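You operate a simulated robot arm through the tools that you are given. There is no shell and no other tool.

Carry out the task below with a simulated robot arm. There is one attempt and no reset: what you move stays moved.

Task
Pack the NOW card's order, shut the case and file the card.
Fine: only the bundle that the card names goes in; short flaps first; the card ends in the DONE slot, print facing out; the NEXT card stays.

It is judged by the outcome, as a careful person would: the job done as asked, and still so three seconds after it is handed in. It fails if anything else is knocked over, pushed out of place, dropped, spilled or broken.

Robot
A 6-joint arm with a two-finger gripper, fixed in place. Base frame: the origin is at the foot of the arm, x ahead of it, y to its left, z up; the work surface is at about z = 0.62. Readings come in m, degrees, newtons and seconds.
Its first joint turns from -166.0 to 166.0 degrees. Payload 2.45 kg.
Tool frame: the origin (TCP) lies between the finger pads and is the grasp point; the fingertips stand 0.02 m ahead of it; z points along the fingers, y is the line along which they close. The gripper opens to 0.14 m. The gripper's body begins 0.168 m behind the TCP.
Orientation is that of the tool frame in the base frame, as a unit quaternion [x, y, z, w]. With the fingers straight down and closing along the base's y, the tool's x points along the base's -x, its y along +y and its z along -z.

Tools
- The arm moves only by the tool servo_tool. Its argument "commands" is a list of rows, each a list of 3 entries, a list of its own where there are three numbers: the closure, from 0 (fully open) to 1 (shut), then the shift along the tool's x, y, z in m, then the turn, a rotation vector about the tool's x, y, z in degrees. In form: [[fingers, [x, y, z], [wx, wy, wz]], ...]. A call has 1 to 20 rows; each row shifts and turns the commanded pose from where the row before left it, along the tool's axes as they then stand. A row lasts 0.2 s, in which the tool goes at most 0.05 m and 8.6 degrees; a call with a longer step from one row to the next is refused whole, and so is a gripper value outside its range. A pose out of reach is approached as far as the arm can. The call stops where the force on the tool passes 40 N (or 10 N more than at its start, if that is more) or the arm is blocked; 0.2 s more then pass. The fingers move at their own pace (about 0.045 m/s each) and stop on an object; they squeeze with about 24 N. The grip force told is the motor's: it shows also when the fingers shut on nothing. Time passes only in rows, and 0.2 s behind the last, so rows that do not move let the fingers close. The reply holds the time, the measured pose of the TCP, the force on the tool along the base axes, the opening and the grip force, in the units named above and with some noise, with the torque about the TCP (base axes, N m) and any sound that the robot's microphone picked up.
- Cameras (640 x 400 px; columns grow to the right, rows downward): "scene" is fixed at [0.399, -0.6497, 1.3685]; the picture's right is [0.63, -0.78, 0.00], its down [-0.42, -0.34, -0.84] and it looks along [0.65, 0.53, -0.54] (base axes); focal length 317 px, centre (320, 200). "wrist" rides on the gripper at [0.078, 0.011, -0.209] in the tool frame; the picture's right is [-0.14, 0.99, 0.00], its down [-0.92, -0.13, -0.37] and it looks along [-0.36, -0.05, 0.93] (tool axes); focal length 280 px, centre (320, 200). There is no depth. A picture from a camera that has moved, and an enlarged one, comes with that camera's place and axes in the base frame and with its lens.
- grab_frame(camera): a new picture of that camera. It takes no simulated time.
- enlarge(camera, box): a new picture of the part [left, top, right, bottom] of that camera's present view, enlarged. It takes no simulated time.
- hand_in(): hands the job in; it is judged then, once.

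Places have to be worked out from the pictures, the camera data and where the tool is seen. Open the gripper and draw the arm clear of the work before you hand the job in, unless the task says otherwise.

The tools are called after "Call:" by a JSON object that holds its "name" and its "arguments". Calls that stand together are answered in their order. servo_tool: Moves the arm, as the interface text tells. Its arguments: {"type":"object","properties":{"commands":{"type":"array"}},"required":["commands"]} The other tools are called the same way: grab_frame (camera) takes a picture; enlarge (camera, box) takes an enlarged picture of a part of a camera's view; hand_in () hands the job in.

At the start:

```text
time: 0.0
position: [0.8108, 0.3275, 1.1398]
ee_rot: [0.0, 1.0, 0.001, 0.001]
force: [-0.4, 0.0, 0.2]
ft_torque: [0.02, 0.01, 0.04]
width: 0.14
grip_force: 0.2
```

scene: 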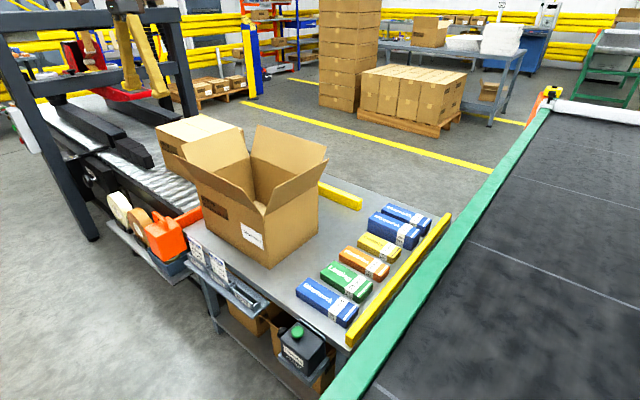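
wrist: 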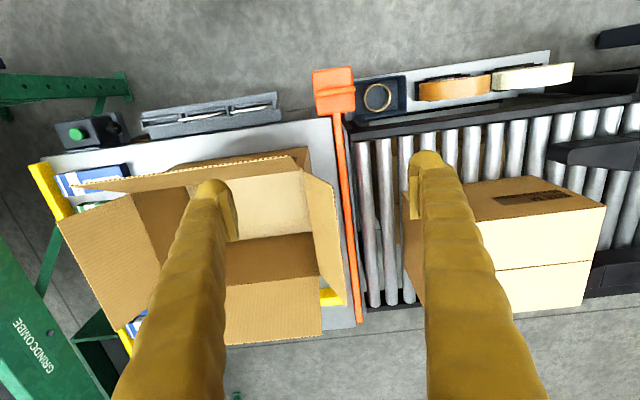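

I'll start by looking closely at the cards, the bundles and the case in enlarged views.

Call:
{"name": "enlarge", "arguments": {"camera": "scene", "box": [170, 220, 290, 310]}}

Call:
{"name": "enlarge", "arguments": {"camera": "scene", "box": [280, 190, 460, 340]}}

Call:
{"name": "enlarge", "arguments": {"camera": "scene", "box": [150, 100, 350, 280]}}

Call:
{"name": "enlarge", "arguments": {"camera": "wrist", "box": [20, 50, 380, 350]}}

```text
4.44 times, centred on (230, 265) of scene
camera zoom: at [0.399, -0.6497, 1.3685], right [0.63, -0.78, 0.0], down [-0.42, -0.34, -0.84], along [0.65, 0.53, -0.54], focal length 1408 px, centre (720, -89)
```

zoom: 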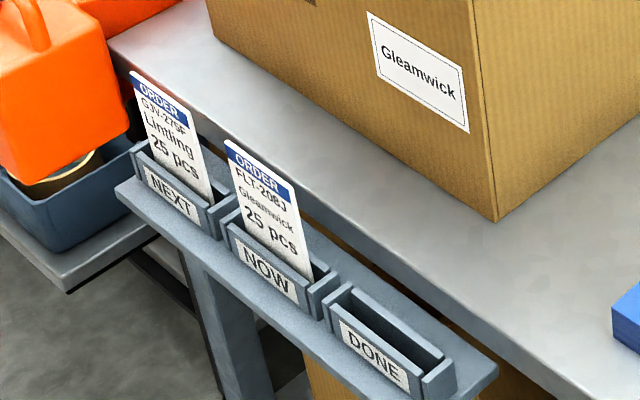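

```text
2.67 times, centred on (370, 265) of scene
camera zoom: at [0.399, -0.6497, 1.3685], right [0.63, -0.78, 0.0], down [-0.42, -0.34, -0.84], along [0.65, 0.53, -0.54], focal length 844 px, centre (187, 27)
```

zoom: 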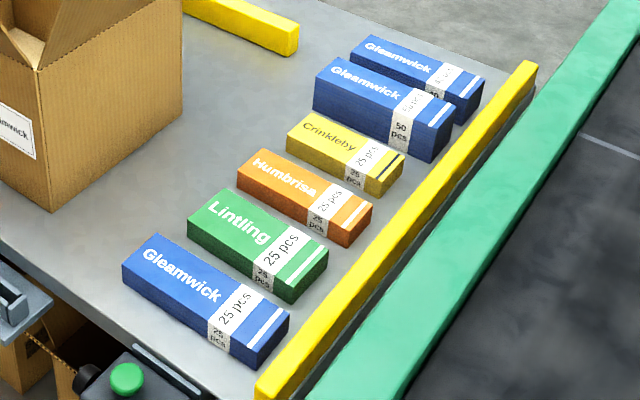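

```text
2.22 times, centred on (250, 190) of scene
camera zoom: at [0.399, -0.6497, 1.3685], right [0.63, -0.78, 0.0], down [-0.42, -0.34, -0.84], along [0.65, 0.53, -0.54], focal length 704 px, centre (476, 222)
```

zoom: 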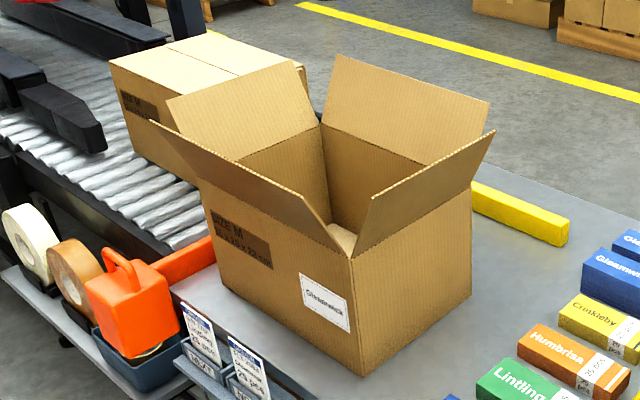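

```text
1.33 times, centred on (200, 200) of wrist
camera zoom: at [0.7323, 0.3379, 1.3472], right [0.14, 0.99, 0.0], down [0.92, -0.13, 0.37], along [0.37, -0.05, -0.93], focal length 374 px, centre (480, 200)
```

zoom: 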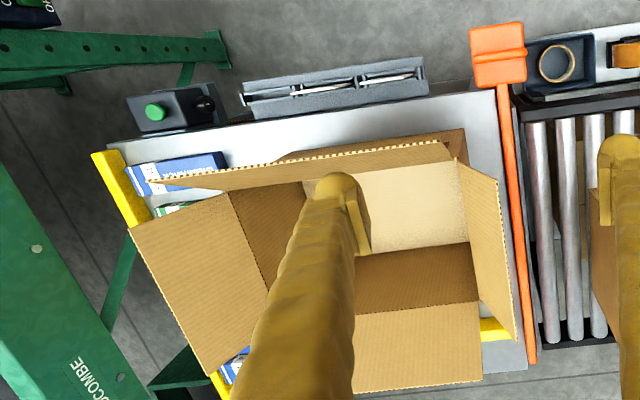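

The NOW card reads Gleamwick, 25 pcs, and there are three blue Gleamwick bundles. I'll zoom in harder to tell their labels apart.

Call:
{"name": "enlarge", "arguments": {"camera": "scene", "box": [365, 195, 435, 255]}}

Call:
{"name": "enlarge", "arguments": {"camera": "scene", "box": [290, 265, 370, 335]}}

Call:
{"name": "enlarge", "arguments": {"camera": "scene", "box": [185, 230, 245, 290]}}

Call:
{"name": "enlarge", "arguments": {"camera": "wrist", "box": [30, 60, 300, 230]}}

```text
6.67 times, centred on (400, 225) of scene
camera zoom: at [0.399, -0.6497, 1.3685], right [0.63, -0.78, 0.0], down [-0.42, -0.34, -0.84], along [0.65, 0.53, -0.54], focal length 2111 px, centre (-213, 33)
```

zoom: 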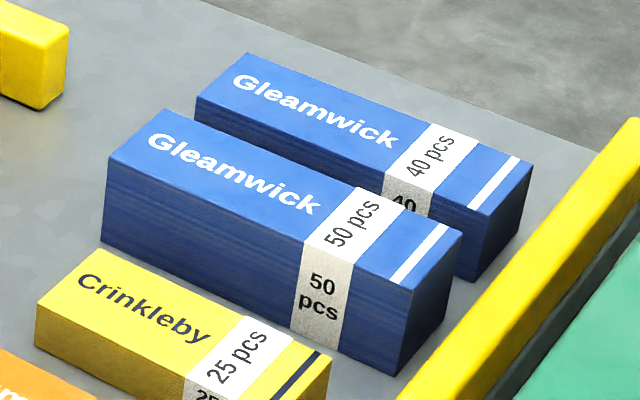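

```text
5.71 times, centred on (330, 300) of scene
camera zoom: at [0.399, -0.6497, 1.3685], right [0.63, -0.78, 0.0], down [-0.42, -0.34, -0.84], along [0.65, 0.53, -0.54], focal length 1810 px, centre (263, -371)
```

zoom: 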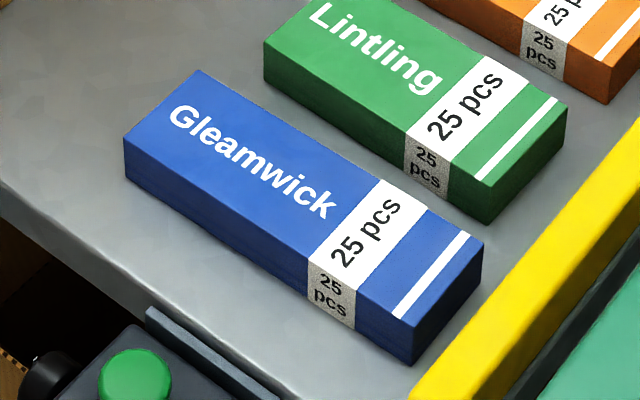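

```text
6.67 times, centred on (215, 260) of scene
camera zoom: at [0.399, -0.6497, 1.3685], right [0.63, -0.78, 0.0], down [-0.42, -0.34, -0.84], along [0.65, 0.53, -0.54], focal length 2111 px, centre (1020, -200)
```

zoom: 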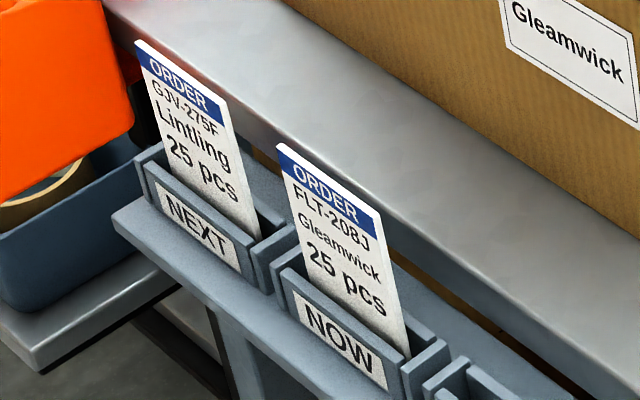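

```text
2.35 times, centred on (165, 145) of wrist
camera zoom: at [0.7323, 0.3379, 1.3472], right [0.14, 0.99, 0.0], down [0.92, -0.13, 0.37], along [0.37, -0.05, -0.93], focal length 660 px, centre (685, 329)
```

zoom: 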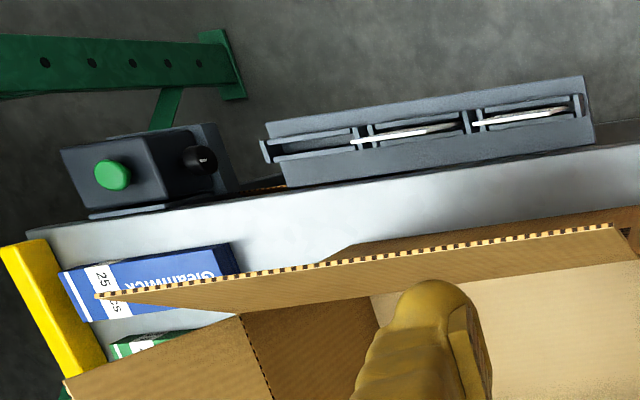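

The order is the blue Gleamwick 25 pcs bundle, the one nearest the green button, at about (0.885, -0.285). The case spans about x 0.88–1.12, y -0.06–0.28, with its top near z 0.83 and its flaps leaning outward about 28°. First I'll turn the gripper 90° so that it closes along base x.

Call:
{"name": "servo_tool", "arguments": {"commands": [[0, [0, 0, 0], [0, 0, 8.1818]], [0, [0, 0, 0], [0, 0, 8.1818]], [0, [0, 0, 0], [0, 0, 8.1818]], [0, [0, 0, 0], [0, 0, 8.1818]], [0, [0, 0, 0], [0, 0, 8.1818]], [0, [0, 0, 0], [0, 0, 8.1818]], [0, [0, 0, 0], [0, 0, 8.1818]], [0, [0, 0, 0], [0, 0, 8.1818]], [0, [0, 0, 0], [0, 0, 8.1818]], [0, [0, 0, 0], [0, 0, 8.1818]], [0, [0, 0, 0], [0, 0, 8.1818]]]}}

```text
time: 2.4
position: [0.811, 0.3286, 1.14]
ee_rot: [0.708, 0.707, 0.001, 0.001]
force: [-0.5, -0.6, -0.4]
ft_torque: [0.02, -0.02, 0.01]
width: 0.1398
grip_force: 0.0
```

The turn is done. Now I'll move high across to above the bundle at about (0.885, -0.285).

Call:
{"name": "servo_tool", "arguments": {"commands": [[0, [-0.0438, 0.0053, 0], [0, 0, 0]], [0, [-0.0438, 0.0053, 0], [0, 0, 0]], [0, [-0.0438, 0.0053, 0], [0, 0, 0]], [0, [-0.0438, 0.0053, 0], [0, 0, 0]], [0, [-0.0438, 0.0053, 0], [0, 0, 0]], [0, [-0.0438, 0.0053, 0], [0, 0, 0]], [0, [-0.0438, 0.0053, 0], [0, 0, 0]], [0, [-0.0438, 0.0053, 0], [0, 0, 0]], [0, [-0.0438, 0.0053, 0], [0, 0, 0]], [0, [-0.0438, 0.0053, 0], [0, 0, 0]], [0, [-0.0438, 0.0053, 0], [0, 0, 0]], [0, [-0.0438, 0.0053, 0], [0, 0, 0]], [0, [-0.0438, 0.0053, 0], [0, 0, 0]], [0, [-0.0438, 0.0053, 0], [0, 0, 0]]]}}

Call:
{"name": "grab_frame", "arguments": {"camera": "wrist"}}

Call:
{"name": "grab_frame", "arguments": {"camera": "scene"}}

```text
time: 5.4
position: [0.8832, -0.2875, 1.1385]
ee_rot: [0.707, 0.707, 0.001, 0.0]
force: [0.7, -0.5, 0.1]
ft_torque: [-0.03, -0.02, -0.04]
width: 0.1403
grip_force: 0.1
```

```text
taken
camera wrist: at [0.8935, -0.2092, 1.347], right [0.99, -0.14, 0.0], down [-0.13, -0.92, 0.37], along [-0.05, -0.37, -0.93], focal length 280 px, centre (320, 200)
```

wrist: 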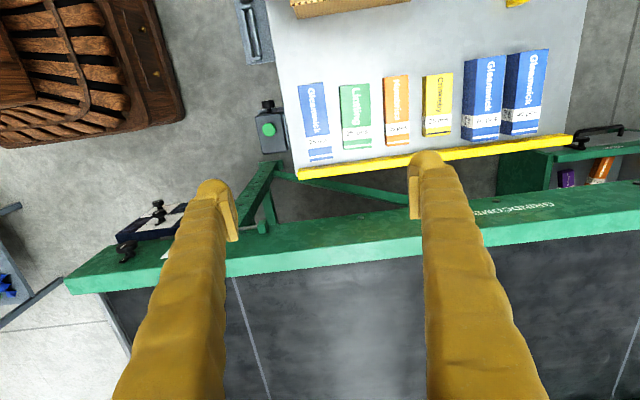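

```text
taken
```

scene: 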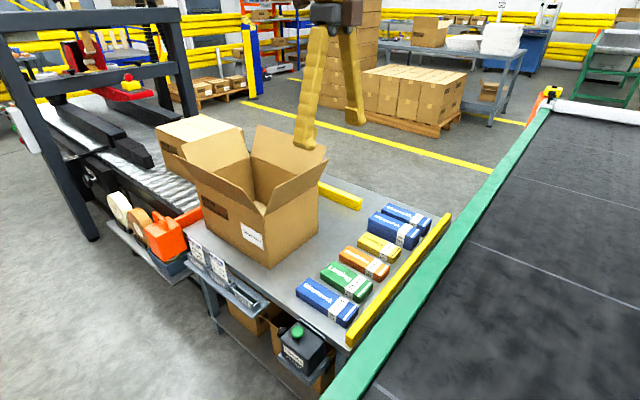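

From above, the bundle's centre is at about (0.877, -0.283), with the green bundle a few centimetres to its right. I'll narrow the fingers to about 0.09 and come down partway to measure the gap.

Call:
{"name": "servo_tool", "arguments": {"commands": [[0.36, [0.002, -0.006, 0.045], [0, 0, 0]], [0.36, [0, 0, 0.045], [0, 0, 0]], [0.36, [0, 0, 0.045], [0, 0, 0]], [0.36, [0, 0, 0.045], [0, 0, 0]], [0.36, [0, 0, 0.045], [0, 0, 0]], [0.36, [0, 0, 0.045], [0, 0, 0]], [0.36, [0, 0, 0.045], [0, 0, 0]]]}}

Call:
{"name": "grab_frame", "arguments": {"camera": "wrist"}}

Call:
{"name": "enlarge", "arguments": {"camera": "scene", "box": [270, 180, 450, 340]}}

```text
time: 7.0
position: [0.8811, -0.2818, 0.8234]
ee_rot: [0.708, 0.707, 0.001, 0.001]
force: [-0.2, 0.2, 0.2]
ft_torque: [0.03, 0.0, -0.02]
width: 0.0897
grip_force: 0.2
```

```text
taken
camera wrist: at [0.8913, -0.2037, 1.0313], right [0.99, -0.14, 0.0], down [-0.13, -0.92, 0.37], along [-0.05, -0.37, -0.93], focal length 280 px, centre (320, 200)
```

wrist: 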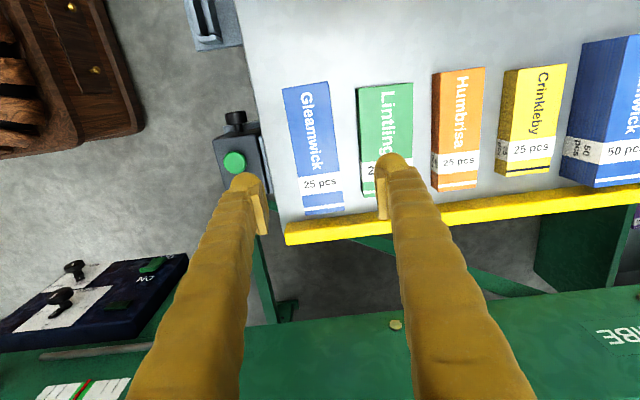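

```text
2.50 times, centred on (360, 260) of scene
camera zoom: at [0.399, -0.6497, 1.3685], right [0.63, -0.78, 0.0], down [-0.42, -0.34, -0.84], along [0.65, 0.53, -0.54], focal length 792 px, centre (220, 50)
```

zoom: 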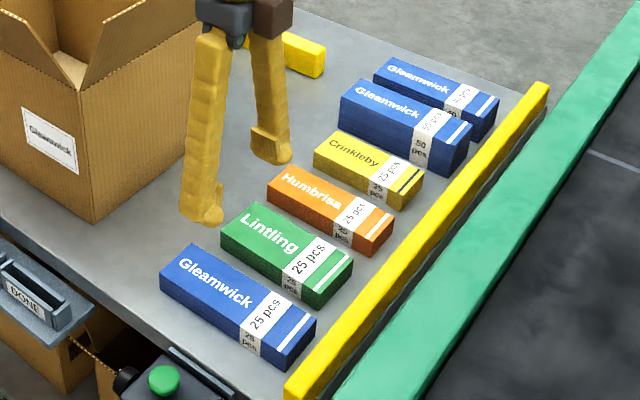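

The bundle's centre reads (0.874, -0.288), and there is a gap of about 33 mm to the green bundle. I'll narrow to 0.08, align and descend so the tips stop just above the table, keeping the last part slow.

Call:
{"name": "servo_tool", "arguments": {"commands": [[0.43, [-0.006, -0.007, 0.03], [0, 0, 0]], [0.43, [0, 0, 0.04], [0, 0, 0]], [0.43, [0, 0, 0.04], [0, 0, 0]], [0.43, [0, 0, 0.025], [0, 0, 0]], [0.43, [0, 0, 0], [0, 0, 0]]]}}

Call:
{"name": "grab_frame", "arguments": {"camera": "wrist"}}

Call:
{"name": "enlarge", "arguments": {"camera": "scene", "box": [270, 200, 430, 340]}}

```text
time: 8.2
position: [0.8742, -0.2902, 0.6894]
ee_rot: [0.707, 0.707, 0.0, 0.0]
force: [-0.5, -0.6, 1.1]
ft_torque: [-0.01, 0.03, 0.0]
width: 0.0798
grip_force: 0.1
```

```text
taken
camera wrist: at [0.8843, -0.2129, 0.8961], right [0.99, -0.14, 0.0], down [-0.13, -0.92, 0.37], along [-0.05, -0.36, -0.93], focal length 280 px, centre (320, 200)
```

wrist: 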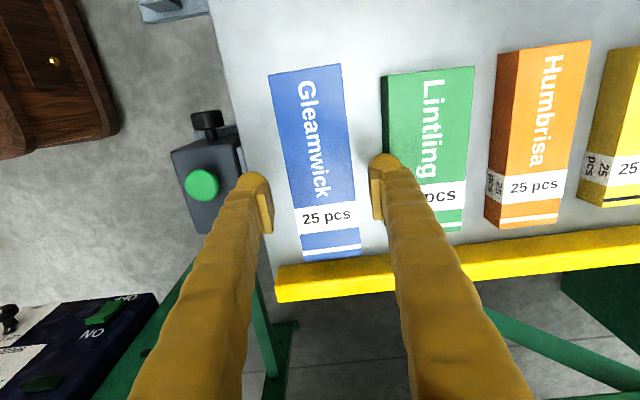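

```text
2.86 times, centred on (350, 270) of scene
camera zoom: at [0.399, -0.6497, 1.3685], right [0.63, -0.78, 0.0], down [-0.42, -0.34, -0.84], along [0.65, 0.53, -0.54], focal length 905 px, centre (234, 0)
```

zoom: 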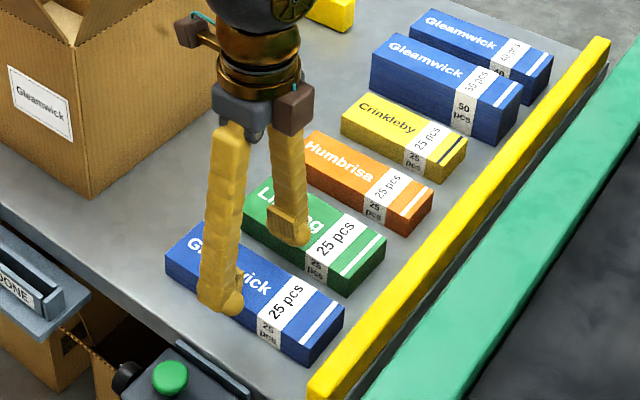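

The fingers straddle the blue bundle with about 10 mm of inner clearance and about 6 mm to the green one. I'll go down slowly to TCP z of about 0.647 and close.

Call:
{"name": "servo_tool", "arguments": {"commands": [[0.43, [0, 0.001, 0.015], [0, 0, 0]], [0.43, [0, 0, 0.015], [0, 0, 0]], [0.43, [0, 0, 0.011], [0, 0, 0]], [0.43, [0, 0, 0], [0, 0, 0]], [0.7, [0, 0, 0], [0, 0, 0]], [0.7, [0, 0, 0], [0, 0, 0]], [0.7, [0, 0, 0], [0, 0, 0]], [0.7, [0, 0, 0], [0, 0, 0]]]}}

Call:
{"name": "grab_frame", "arguments": {"camera": "wrist"}}

```text
time: 9.0
position: [0.8766, -0.2899, 0.6544]
ee_rot: [0.707, 0.707, 0.002, 0.003]
force: [-4.4, 0.2, 14.4]
ft_torque: [-0.18, -0.92, -0.02]
width: 0.0796
grip_force: 0.0
stopped in row 4: the force on the tool passed its limit at 57 N (the readings are from after the stop); the commanded pose is now the measured one
```

```text
taken
camera wrist: at [0.8855, -0.2124, 0.8627], right [0.99, -0.14, 0.01], down [-0.13, -0.92, 0.37], along [-0.04, -0.37, -0.93], focal length 280 px, centre (320, 200)
```

wrist: 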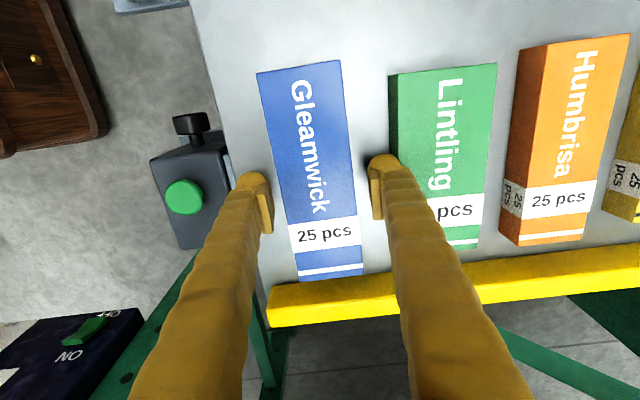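

The tool touched something at about z 0.654, and the torque says it was the right-hand (+x) finger. I'll check both views before going on.

Call:
{"name": "enlarge", "arguments": {"camera": "scene", "box": [300, 230, 380, 320]}}

Call:
{"name": "enlarge", "arguments": {"camera": "wrist", "box": [230, 130, 430, 290]}}

```text
4.44 times, centred on (340, 275) of scene
camera zoom: at [0.399, -0.6497, 1.3685], right [0.63, -0.78, 0.0], down [-0.42, -0.34, -0.84], along [0.65, 0.53, -0.54], focal length 1408 px, centre (231, -133)
```

zoom: 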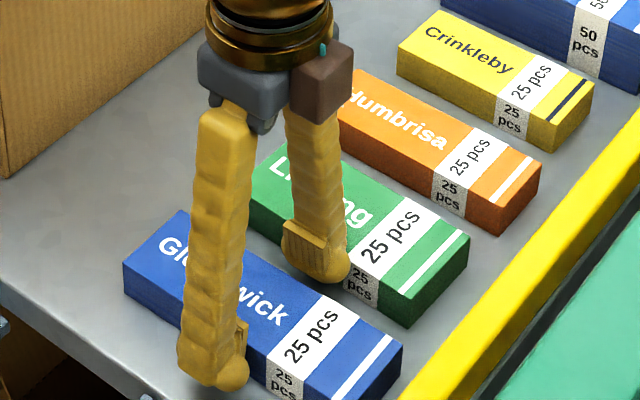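

```text
2.50 times, centred on (330, 210) of wrist
camera zoom: at [0.8855, -0.2124, 0.8627], right [0.99, -0.14, 0.01], down [-0.13, -0.92, 0.37], along [-0.04, -0.37, -0.93], focal length 701 px, centre (295, 175)
```

zoom: 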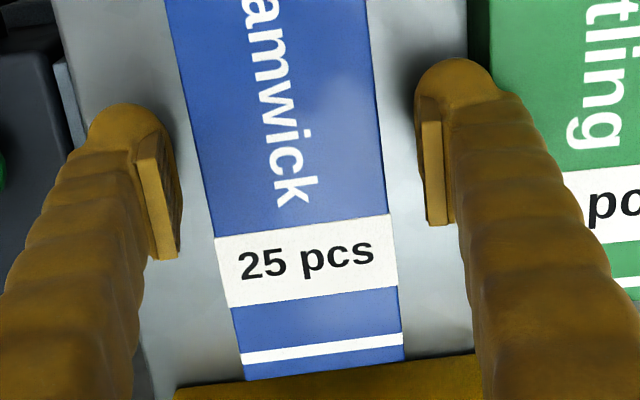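

The real finger is thicker toward its outside, about 26 mm at the bulge, so the outer side touched the green bundle's top edge. The green bundle still reads x of about 0.943, so it hasn't moved. I'll lift straight up, narrow to 0.070 and re-centre at x 0.874.

Call:
{"name": "servo_tool", "arguments": {"commands": [[0.43, [0, 0, -0.02], [0, 0, 0]], [0.5, [0, 0, -0.02], [0, 0, 0]], [0.5, [0, -0.002, 0], [0, 0, 0]], [0.5, [0, 0, 0], [0, 0, 0]], [0.5, [0, 0, 0], [0, 0, 0]]]}}

Call:
{"name": "enlarge", "arguments": {"camera": "wrist", "box": [230, 40, 470, 270]}}

```text
time: 10.2
position: [0.8732, -0.2906, 0.6943]
ee_rot: [0.707, 0.707, 0.001, 0.003]
force: [0.2, 0.2, -0.3]
ft_torque: [0.02, 0.01, 0.03]
width: 0.0703
grip_force: 0.0
```

```text
1.74 times, centred on (350, 155) of wrist
camera zoom: at [0.8829, -0.2127, 0.9022], right [0.99, -0.14, 0.01], down [-0.13, -0.92, 0.37], along [-0.05, -0.37, -0.93], focal length 488 px, centre (268, 278)
```

zoom: 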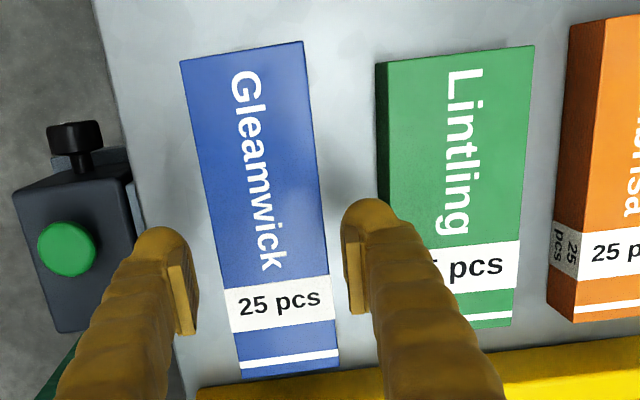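

Now it is centred: the blue bundle spans about 0.844–0.903 and the fingers 0.838–0.908, clear of the green one. I'll descend and grip.

Call:
{"name": "servo_tool", "arguments": {"commands": [[0.5, [0, 0, 0.015], [0, 0, 0]], [0.5, [0, 0, 0.015], [0, 0, 0]], [0.5, [0, 0, 0.01], [0, 0, 0]], [0.5, [0, 0, 0.005], [0, 0, 0]], [0.7, [0, 0, 0], [0, 0, 0]], [0.7, [0, 0, 0], [0, 0, 0]], [0.7, [0, 0, 0], [0, 0, 0]], [0.7, [0, 0, 0], [0, 0, 0]]]}}

Call:
{"name": "enlarge", "arguments": {"camera": "wrist", "box": [230, 40, 470, 270]}}

```text
time: 12.0
position: [0.8742, -0.29, 0.6475]
ee_rot: [0.707, 0.707, 0.002, 0.003]
force: [0.0, -0.7, 0.3]
ft_torque: [0.01, -0.02, 0.0]
width: 0.0591
grip_force: 24.3
```

```text
1.74 times, centred on (350, 155) of wrist
camera zoom: at [0.8839, -0.2126, 0.8566], right [0.99, -0.14, 0.01], down [-0.13, -0.92, 0.37], along [-0.05, -0.37, -0.93], focal length 488 px, centre (268, 278)
```

zoom: 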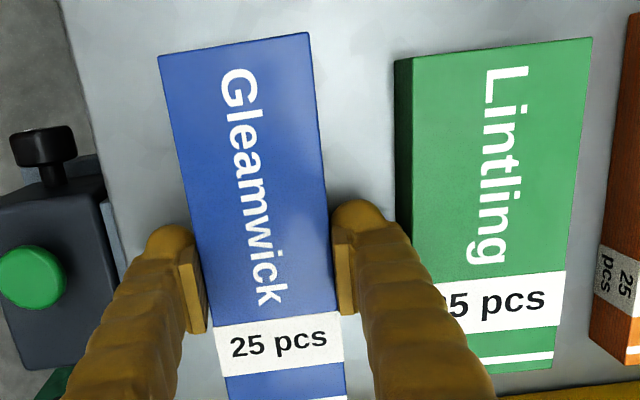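

The bundle is gripped at a width of 0.059 with 24 N. I'll lift straight up.

Call:
{"name": "servo_tool", "arguments": {"commands": [[0.7, [0, 0, -0.015], [0, 0, 0]], [0.7, [0, 0, -0.03], [0, 0, 0]], [0.7, [0, 0, -0.045], [0, 0, 0]], [0.7, [0, 0, -0.045], [0, 0, 0]], [0.7, [0, 0, -0.045], [0, 0, 0]], [0.7, [0, 0, -0.045], [0, 0, 0]], [0.7, [0, 0, -0.045], [0, 0, 0]], [0.7, [0, 0, -0.045], [0, 0, 0]], [0.7, [0, 0, -0.045], [0, 0, 0]], [0.7, [0, 0, -0.035], [0, 0, 0]], [0.7, [0, 0, -0.015], [0, 0, 0]]]}}

Call:
{"name": "grab_frame", "arguments": {"camera": "wrist"}}

Call:
{"name": "grab_frame", "arguments": {"camera": "scene"}}

```text
time: 14.4
position: [0.8706, -0.2903, 1.0587]
ee_rot: [0.707, 0.707, 0.001, 0.002]
force: [-0.5, -0.1, -0.3]
ft_torque: [-0.02, 0.0, 0.01]
width: 0.0422
grip_force: 0.1
```

```text
taken
camera wrist: at [0.8799, -0.2123, 1.2666], right [0.99, -0.14, 0.01], down [-0.13, -0.92, 0.37], along [-0.05, -0.37, -0.93], focal length 280 px, centre (320, 200)
```

wrist: 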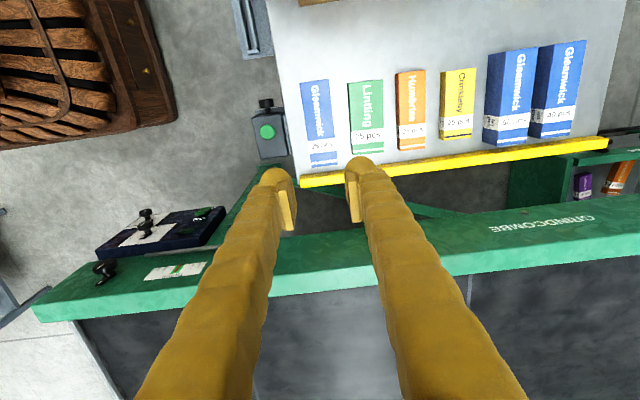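

```text
taken
```

scene: 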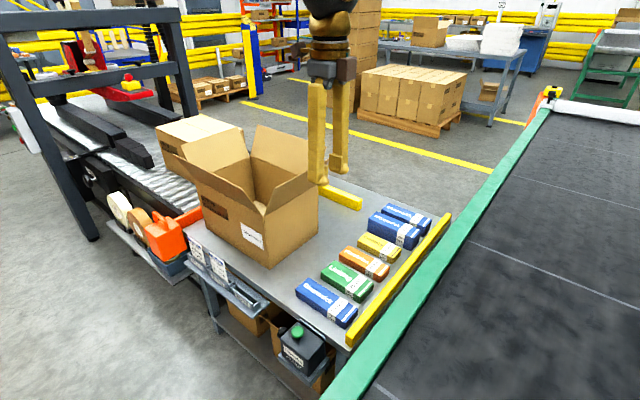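

The gripper came up empty, so the bundle slipped at the start of the lift. I'll check how it lies now.

Call:
{"name": "enlarge", "arguments": {"camera": "scene", "box": [290, 265, 370, 335]}}

Call:
{"name": "enlarge", "arguments": {"camera": "wrist", "box": [280, 60, 440, 180]}}

```text
5.71 times, centred on (330, 300) of scene
camera zoom: at [0.399, -0.6497, 1.3685], right [0.63, -0.78, 0.0], down [-0.42, -0.34, -0.84], along [0.65, 0.53, -0.54], focal length 1810 px, centre (263, -371)
```

zoom: 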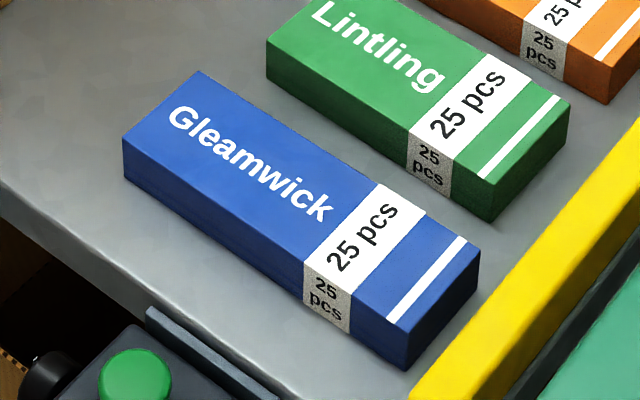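

```text
3.33 times, centred on (360, 120) of wrist
camera zoom: at [0.8799, -0.2123, 1.2666], right [0.99, -0.14, 0.01], down [-0.13, -0.92, 0.37], along [-0.05, -0.37, -0.93], focal length 935 px, centre (187, 467)
```

zoom: 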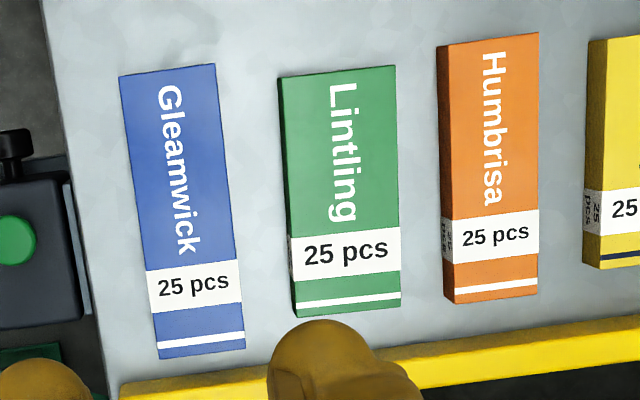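

The bundle lies flat, shifted only 2–4 mm, with its centre at about (0.869, -0.289). It is only about 24 mm thick, so I gripped it too high. I'll come down again with a 0.07 opening and go lower this time.

Call:
{"name": "servo_tool", "arguments": {"commands": [[0.5, [0.001, -0.002, 0.045], [0, 0, 0]], [0.5, [0, 0, 0.045], [0, 0, 0]], [0.5, [0, 0, 0.045], [0, 0, 0]], [0.5, [0, 0, 0.045], [0, 0, 0]], [0.5, [0, 0, 0.045], [0, 0, 0]], [0.5, [0, 0, 0.045], [0, 0, 0]], [0.5, [0, 0, 0.045], [0, 0, 0]], [0.5, [0, 0, 0.04], [0, 0, 0]], [0.5, [0, 0, 0], [0, 0, 0]]]}}

Call:
{"name": "enlarge", "arguments": {"camera": "wrist", "box": [230, 40, 470, 270]}}

```text
time: 16.4
position: [0.8723, -0.2892, 0.7022]
ee_rot: [0.707, 0.707, 0.002, 0.003]
force: [-0.4, 0.6, 0.5]
ft_torque: [0.01, 0.0, 0.02]
width: 0.0697
grip_force: 0.0
```

```text
1.74 times, centred on (350, 155) of wrist
camera zoom: at [0.8809, -0.2119, 0.9101], right [0.99, -0.14, 0.01], down [-0.13, -0.92, 0.37], along [-0.04, -0.37, -0.93], focal length 488 px, centre (268, 278)
```

zoom: 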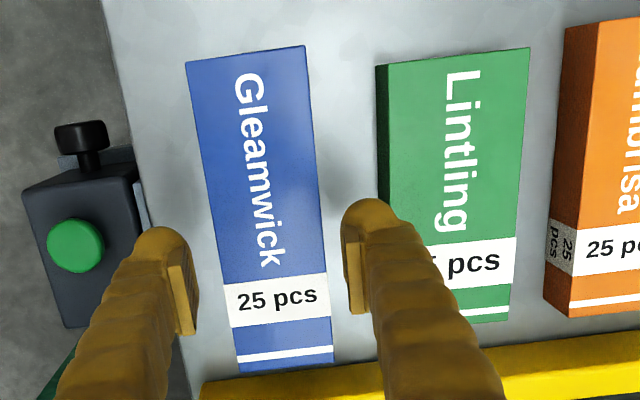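

It is well centred again, at x of about 0.871. I'll descend to TCP z of about 0.641 so the pads cover the bundle's full height.

Call:
{"name": "servo_tool", "arguments": {"commands": [[0.5, [0, 0, 0.02], [0, 0, 0]], [0.5, [0, 0, 0.02], [0, 0, 0]], [0.5, [0, 0, 0.012], [0, 0, 0]], [0.5, [0, 0, 0.004], [0, 0, 0]], [0.5, [0, 0, 0.003], [0, 0, 0]], [0.5, [0, 0, 0], [0, 0, 0]]]}}

```text
time: 17.8
position: [0.8709, -0.288, 0.6437]
ee_rot: [0.707, 0.707, 0.002, 0.002]
force: [0.1, 0.4, 0.6]
ft_torque: [0.01, 0.02, 0.01]
width: 0.0698
grip_force: 0.0
```

There's no contact yet at 0.6437. I'll go 2 mm lower, close fully and let it settle.

Call:
{"name": "servo_tool", "arguments": {"commands": [[0.5, [0, 0, 0.002], [0, 0, 0]], [0.5, [0, 0, 0], [0, 0, 0]], [1, [0, 0, 0], [0, 0, 0]], [1, [0, 0, 0], [0, 0, 0]], [1, [0, 0, 0], [0, 0, 0]], [1, [0, 0, 0], [0, 0, 0]], [1, [0, 0, 0], [0, 0, 0]]]}}

Call:
{"name": "enlarge", "arguments": {"camera": "scene", "box": [300, 230, 380, 330]}}

```text
time: 19.4
position: [0.871, -0.289, 0.6421]
ee_rot: [0.707, 0.707, 0.001, 0.003]
force: [0.8, -1.2, -0.1]
ft_torque: [-0.01, 0.05, -0.05]
width: 0.0591
grip_force: 24.1
```

```text
4.00 times, centred on (340, 280) of scene
camera zoom: at [0.399, -0.6497, 1.3685], right [0.63, -0.78, 0.0], down [-0.42, -0.34, -0.84], along [0.65, 0.53, -0.54], focal length 1267 px, centre (240, -120)
```

zoom: 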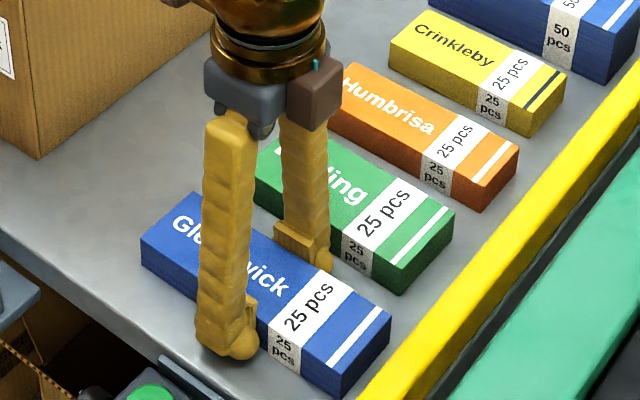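

It is gripped lower now, at 24 N. I'll lift slowly by 3 cm and check whether it holds.

Call:
{"name": "servo_tool", "arguments": {"commands": [[1, [0, 0, -0.003], [0, 0, 0]], [1, [0, 0, -0.007], [0, 0, 0]], [1, [0, 0, -0.01], [0, 0, 0]], [1, [0, 0, -0.01], [0, 0, 0]], [1, [0, 0, 0], [0, 0, 0]]]}}

Call:
{"name": "enlarge", "arguments": {"camera": "scene", "box": [300, 230, 380, 330]}}

```text
time: 20.6
position: [0.8719, -0.2885, 0.6726]
ee_rot: [0.707, 0.707, 0.001, 0.002]
force: [-0.2, 0.6, -1.6]
ft_torque: [0.0, -0.01, 0.01]
width: 0.0592
grip_force: 24.1
```

```text
4.00 times, centred on (340, 280) of scene
camera zoom: at [0.399, -0.6497, 1.3685], right [0.63, -0.78, 0.0], down [-0.42, -0.34, -0.84], along [0.65, 0.53, -0.54], focal length 1267 px, centre (240, -120)
```

zoom: 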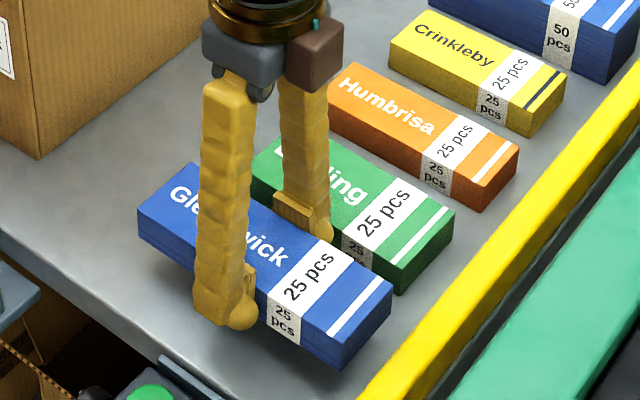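

It holds, with a weight of about 1.6 N. I'll raise it well above the flap tops at a moderate pace.

Call:
{"name": "servo_tool", "arguments": {"commands": [[1, [0, 0, -0.015], [0, 0, 0]], [1, [0, 0, -0.025], [0, 0, 0]], [1, [0, 0, -0.03], [0, 0, 0]], [1, [0, 0, -0.03], [0, 0, 0]], [1, [0, 0, -0.03], [0, 0, 0]], [1, [0, 0, -0.03], [0, 0, 0]], [1, [0, 0, -0.03], [0, 0, 0]], [1, [0, 0, -0.03], [0, 0, 0]], [1, [0, 0, -0.03], [0, 0, 0]], [1, [0, 0, -0.03], [0, 0, 0]], [1, [0, 0, -0.03], [0, 0, 0]], [1, [0, 0, -0.03], [0, 0, 0]], [1, [0, 0, -0.025], [0, 0, 0]], [1, [0, 0, -0.015], [0, 0, 0]]]}}

Call:
{"name": "grab_frame", "arguments": {"camera": "wrist"}}

```text
time: 23.6
position: [0.8704, -0.2872, 1.0535]
ee_rot: [0.708, 0.707, 0.001, 0.003]
force: [-0.3, -1.3, -2.2]
ft_torque: [0.0, -0.03, 0.02]
width: 0.0592
grip_force: 23.7
```

```text
taken
camera wrist: at [0.8793, -0.2101, 1.2614], right [0.99, -0.14, 0.01], down [-0.13, -0.92, 0.37], along [-0.05, -0.37, -0.93], focal length 280 px, centre (320, 200)
```

wrist: 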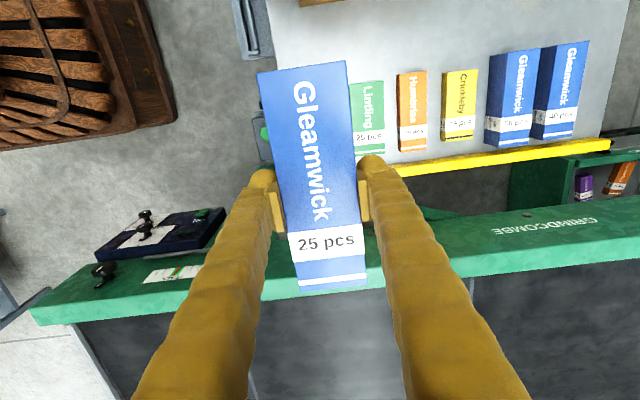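

It is held square. Now I'll carry it over the case to about (0.962, 0.10).

Call:
{"name": "servo_tool", "arguments": {"commands": [[1, [0.015, 0.0035, 0], [0, 0, 0]], [1, [0.0298, 0.00705, 0], [0, 0, 0]], [1, [0.0298, 0.00705, 0], [0, 0, 0]], [1, [0.0298, 0.00705, 0], [0, 0, 0]], [1, [0.0298, 0.00705, 0], [0, 0, 0]], [1, [0.0298, 0.00705, 0], [0, 0, 0]], [1, [0.0298, 0.00705, 0], [0, 0, 0]], [1, [0.0298, 0.00705, 0], [0, 0, 0]], [1, [0.0298, 0.00705, 0], [0, 0, 0]], [1, [0.0298, 0.00705, 0], [0, 0, 0]], [1, [0.0298, 0.00705, 0], [0, 0, 0]], [1, [0.0298, 0.00705, 0], [0, 0, 0]], [1, [0.0298, 0.00705, 0], [0, 0, 0]], [1, [0.015, 0.0035, 0], [0, 0, 0]], [1, [0, 0, 0], [0, 0, 0]]]}}

Call:
{"name": "grab_frame", "arguments": {"camera": "wrist"}}

Call:
{"name": "grab_frame", "arguments": {"camera": "scene"}}

```text
time: 26.8
position: [0.9593, 0.0995, 1.0536]
ee_rot: [0.707, 0.707, 0.001, 0.003]
force: [0.5, -0.1, -1.7]
ft_torque: [0.02, -0.02, -0.05]
width: 0.0591
grip_force: 24.0
```

```text
taken
camera wrist: at [0.9685, 0.1768, 1.2607], right [0.99, -0.14, 0.01], down [-0.13, -0.92, 0.37], along [-0.04, -0.37, -0.93], focal length 280 px, centre (320, 200)
```

wrist: 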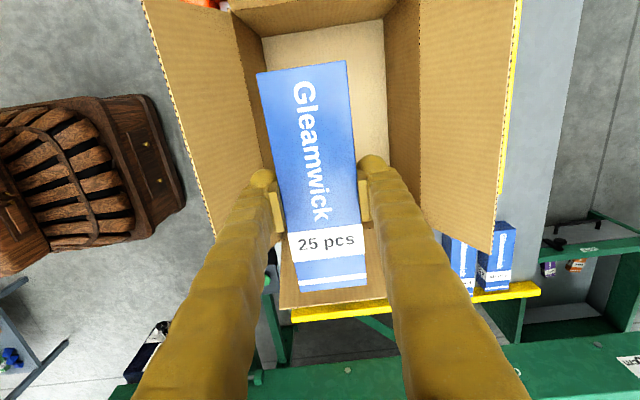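

```text
taken
```

scene: 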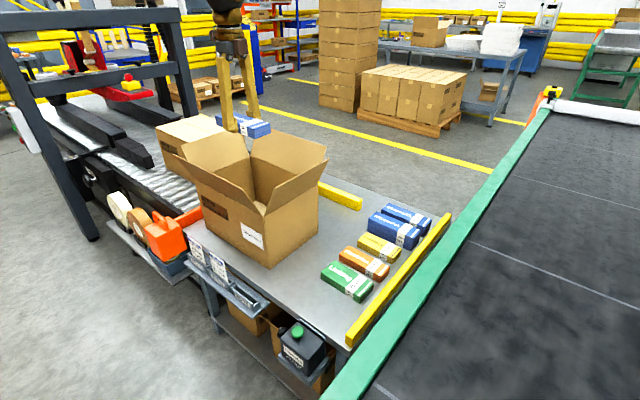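

The case floor spans x 0.871–1.113 and y up to 0.283, and the bundle is well inside that. I'll lower it between the flaps.

Call:
{"name": "servo_tool", "arguments": {"commands": [[1, [0, 0.005, 0.02], [0, 0, 0]], [1, [0, 0, 0.03], [0, 0, 0]], [1, [0, 0, 0.03], [0, 0, 0]], [1, [0, 0, 0.03], [0, 0, 0]], [1, [0, 0, 0.03], [0, 0, 0]], [1, [0, 0, 0.03], [0, 0, 0]], [1, [0, 0, 0.03], [0, 0, 0]], [1, [0, 0, 0.03], [0, 0, 0]], [1, [0, 0, 0.03], [0, 0, 0]], [1, [0, 0, 0.03], [0, 0, 0]], [1, [0, 0, 0.02], [0, 0, 0]], [1, [0, 0, 0], [0, 0, 0]]]}}

Call:
{"name": "grab_frame", "arguments": {"camera": "wrist"}}

Call:
{"name": "enlarge", "arguments": {"camera": "scene", "box": [150, 60, 350, 280]}}

```text
time: 29.4
position: [0.9665, 0.0994, 0.7412]
ee_rot: [0.707, 0.707, 0.002, 0.003]
force: [0.6, -0.4, -2.1]
ft_torque: [0.0, -0.01, 0.02]
width: 0.059
grip_force: 24.5
```

```text
taken
camera wrist: at [0.9758, 0.1768, 0.9493], right [0.99, -0.14, 0.01], down [-0.13, -0.92, 0.37], along [-0.04, -0.37, -0.93], focal length 280 px, centre (320, 200)
```

wrist: 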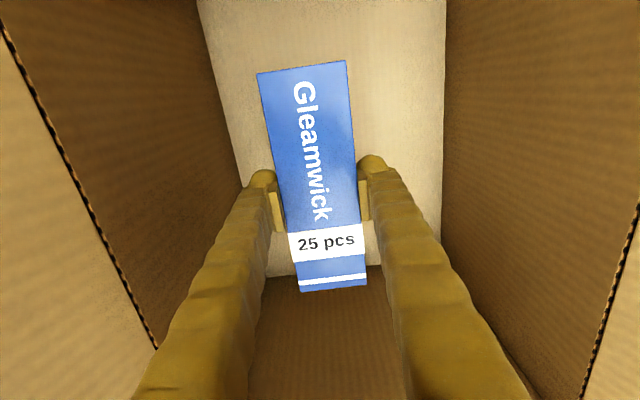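

```text
1.82 times, centred on (250, 170) of scene
camera zoom: at [0.399, -0.6497, 1.3685], right [0.63, -0.78, 0.0], down [-0.42, -0.34, -0.84], along [0.65, 0.53, -0.54], focal length 576 px, centre (447, 254)
```

zoom: 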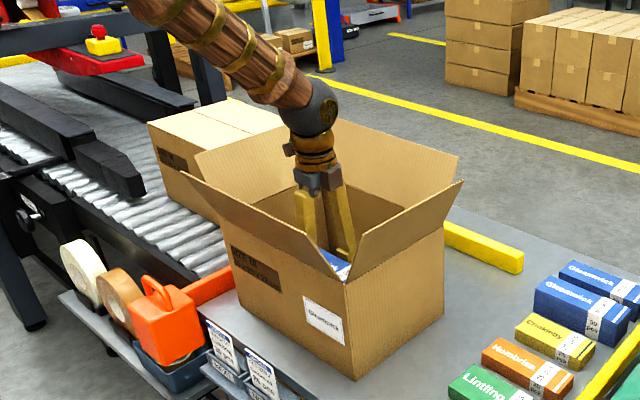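

It is inside, with clearance all round. I'll continue down in steps and watch the forearm over the near flap.

Call:
{"name": "servo_tool", "arguments": {"commands": [[1, [0, 0, 0.02], [0, 0, 0]], [1, [0, 0, 0.02], [0, 0, 0]], [1, [0, 0, 0.01], [0, 0, 0]], [1, [0, 0, 0], [0, 0, 0]]]}}

Call:
{"name": "enlarge", "arguments": {"camera": "scene", "box": [150, 60, 350, 280]}}

Call:
{"name": "grab_frame", "arguments": {"camera": "wrist"}}

```text
time: 30.4
position: [0.9668, 0.1, 0.6913]
ee_rot: [0.707, 0.707, 0.0, 0.003]
force: [-0.8, 0.1, -1.4]
ft_torque: [-0.03, 0.01, 0.01]
width: 0.0592
grip_force: 24.4
```

```text
1.82 times, centred on (250, 170) of scene
camera zoom: at [0.399, -0.6497, 1.3685], right [0.63, -0.78, 0.0], down [-0.42, -0.34, -0.84], along [0.65, 0.53, -0.54], focal length 576 px, centre (447, 254)
```

zoom: 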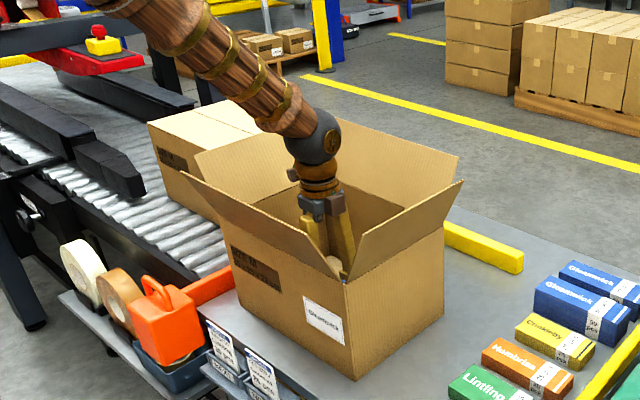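

```text
taken
camera wrist: at [0.9762, 0.1768, 0.8992], right [0.99, -0.14, 0.01], down [-0.13, -0.92, 0.37], along [-0.05, -0.37, -0.93], focal length 280 px, centre (320, 200)
```

wrist: 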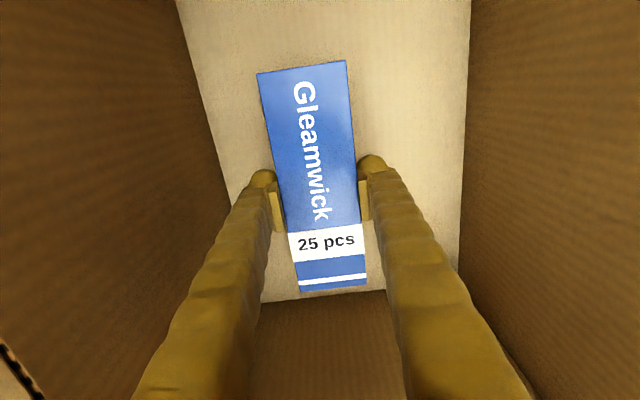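

The forearm rises steeply and still clears the near flap. I'll lower the last 4 cm gently until the bundle sits on the floor.

Call:
{"name": "servo_tool", "arguments": {"commands": [[1, [0, 0, 0.015], [0, 0, 0]], [1, [0, 0, 0.012], [0, 0, 0]], [1, [0, 0, 0.006], [0, 0, 0]], [1, [0, 0, 0.003], [0, 0, 0]], [1, [0, 0, 0], [0, 0, 0]]]}}

Call:
{"name": "enlarge", "arguments": {"camera": "scene", "box": [150, 60, 350, 280]}}

```text
time: 31.6
position: [0.967, 0.0988, 0.6567]
ee_rot: [0.708, 0.707, 0.001, 0.002]
force: [0.1, -0.8, -1.3]
ft_torque: [0.0, 0.0, -0.02]
width: 0.0593
grip_force: 24.6
```

```text
1.82 times, centred on (250, 170) of scene
camera zoom: at [0.399, -0.6497, 1.3685], right [0.63, -0.78, 0.0], down [-0.42, -0.34, -0.84], along [0.65, 0.53, -0.54], focal length 576 px, centre (447, 254)
```

zoom: 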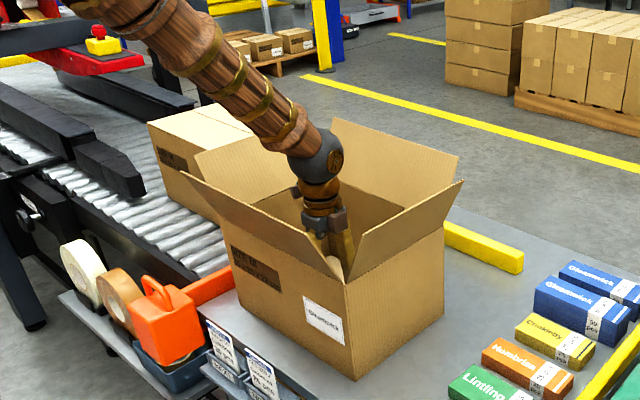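

I estimate the bundle's underside is about 8 mm above the floor. I'll go down in small steps.

Call:
{"name": "servo_tool", "arguments": {"commands": [[1, [0, 0, 0.003], [0, 0, 0]], [1, [0, 0, 0.002], [0, 0, 0]], [1, [0, 0, 0.0015], [0, 0, 0]], [1, [0, 0, 0], [0, 0, 0]]]}}

```text
time: 32.6
position: [0.9681, 0.0988, 0.6502]
ee_rot: [0.707, 0.707, 0.002, 0.002]
force: [-0.3, 0.4, -2.1]
ft_torque: [-0.05, -0.01, 0.03]
width: 0.059
grip_force: 24.1
```

Call:
{"name": "servo_tool", "arguments": {"commands": [[1, [0, 0, 0.002], [0, 0, 0]], [1, [0, 0, 0.001], [0, 0, 0]], [1, [0, 0, 0], [0, 0, 0]]]}}

```text
time: 33.4
position: [0.9681, 0.0979, 0.6471]
ee_rot: [0.707, 0.707, 0.002, 0.003]
force: [0.5, 0.0, 0.6]
ft_torque: [0.15, -0.03, -0.03]
width: 0.0593
grip_force: 24.0
```

The weight has gone off the tool, so the bundle rests on the floor. I'll open a little and lift straight out.

Call:
{"name": "servo_tool", "arguments": {"commands": [[0.45, [0, 0, 0], [0, 0, 0]], [0.45, [0, 0, 0], [0, 0, 0]], [0.45, [0, 0, 0], [0, 0, 0]], [0.45, [0, 0, -0.01], [0, 0, 0]], [0.45, [0, 0, -0.03], [0, 0, 0]], [0.45, [0, 0, -0.04], [0, 0, 0]], [0.45, [0, 0, -0.04], [0, 0, 0]], [0.45, [0, 0, -0.04], [0, 0, 0]], [0.45, [0, 0, -0.04], [0, 0, 0]], [0.45, [0, 0, -0.04], [0, 0, 0]], [0.45, [0, 0, -0.04], [0, 0, 0]], [0.45, [0, 0, -0.04], [0, 0, 0]], [0.45, [0, 0, -0.04], [0, 0, 0]], [0.45, [0, 0, -0.04], [0, 0, 0]]]}}

Call:
{"name": "grab_frame", "arguments": {"camera": "wrist"}}

Call:
{"name": "grab_frame", "arguments": {"camera": "scene"}}

```text
time: 36.4
position: [0.9662, 0.0999, 1.0463]
ee_rot: [0.707, 0.707, 0.001, 0.002]
force: [0.0, 0.4, 0.0]
ft_torque: [0.01, -0.03, 0.0]
width: 0.0769
grip_force: 0.1
```

```text
taken
camera wrist: at [0.9755, 0.1775, 1.2536], right [0.99, -0.14, 0.0], down [-0.13, -0.92, 0.37], along [-0.05, -0.37, -0.93], focal length 280 px, centre (320, 200)
```

wrist: 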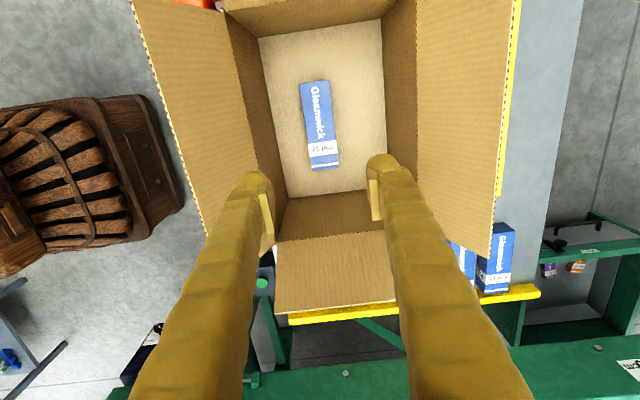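

```text
taken
```

scene: 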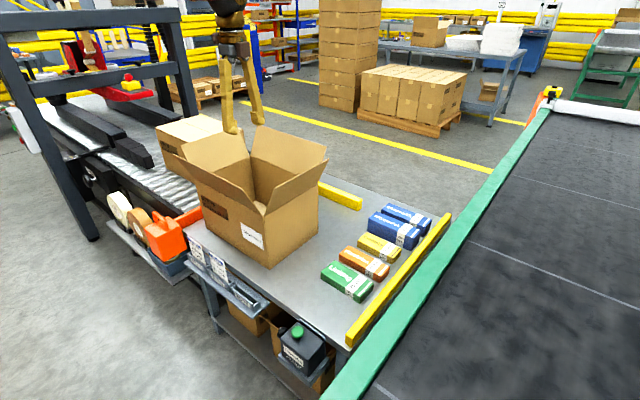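

The bundle lies flat inside the case. Next come the short flaps, at the y- and y+ ends. I'll shut the fingers and go outside the y- flap to about (0.95, -0.20), then down to flap height.

Call:
{"name": "servo_tool", "arguments": {"commands": [[1, [-0.0375, -0.002, 0], [0, 0, 0]], [1, [-0.0375, -0.002, 0], [0, 0, 0]], [1, [-0.0375, -0.002, 0], [0, 0, 0]], [1, [-0.0375, -0.002, 0], [0, 0, 0]], [1, [-0.0375, -0.002, 0], [0, 0, 0]], [1, [-0.0375, -0.002, 0], [0, 0, 0]], [1, [-0.0375, -0.002, 0], [0, 0, 0]], [1, [-0.0375, -0.002, 0], [0, 0, 0]], [1, [0, 0, 0.03], [0, 0, 0]], [1, [0, 0, 0.04], [0, 0, 0]], [1, [0, 0, 0.04], [0, 0, 0]], [1, [0, 0, 0.015], [0, 0, 0]], [1, [0, 0, 0], [0, 0, 0]]]}}

Call:
{"name": "grab_frame", "arguments": {"camera": "wrist"}}

Call:
{"name": "enlarge", "arguments": {"camera": "scene", "box": [150, 60, 350, 280]}}

```text
time: 39.2
position: [0.9497, -0.1995, 0.9231]
ee_rot: [0.707, 0.707, 0.001, 0.003]
force: [-0.2, -0.3, 0.3]
ft_torque: [-0.01, -0.06, -0.03]
width: 0.0
grip_force: 24.1
```

```text
taken
camera wrist: at [0.9593, -0.1224, 1.1307], right [0.99, -0.14, 0.01], down [-0.13, -0.92, 0.37], along [-0.05, -0.37, -0.93], focal length 280 px, centre (320, 200)
```

wrist: 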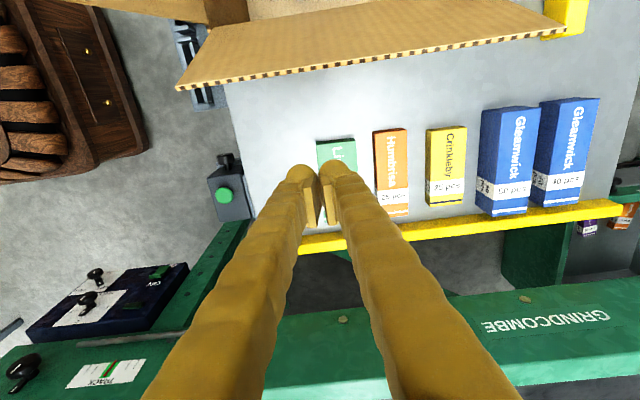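

```text
1.82 times, centred on (250, 170) of scene
camera zoom: at [0.399, -0.6497, 1.3685], right [0.63, -0.78, 0.0], down [-0.42, -0.34, -0.84], along [0.65, 0.53, -0.54], focal length 576 px, centre (447, 254)
```

zoom: 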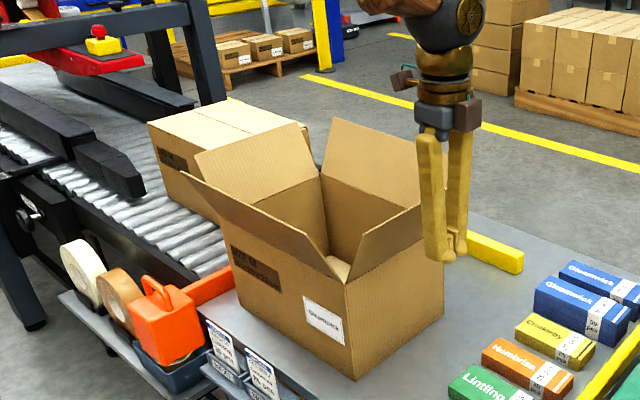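

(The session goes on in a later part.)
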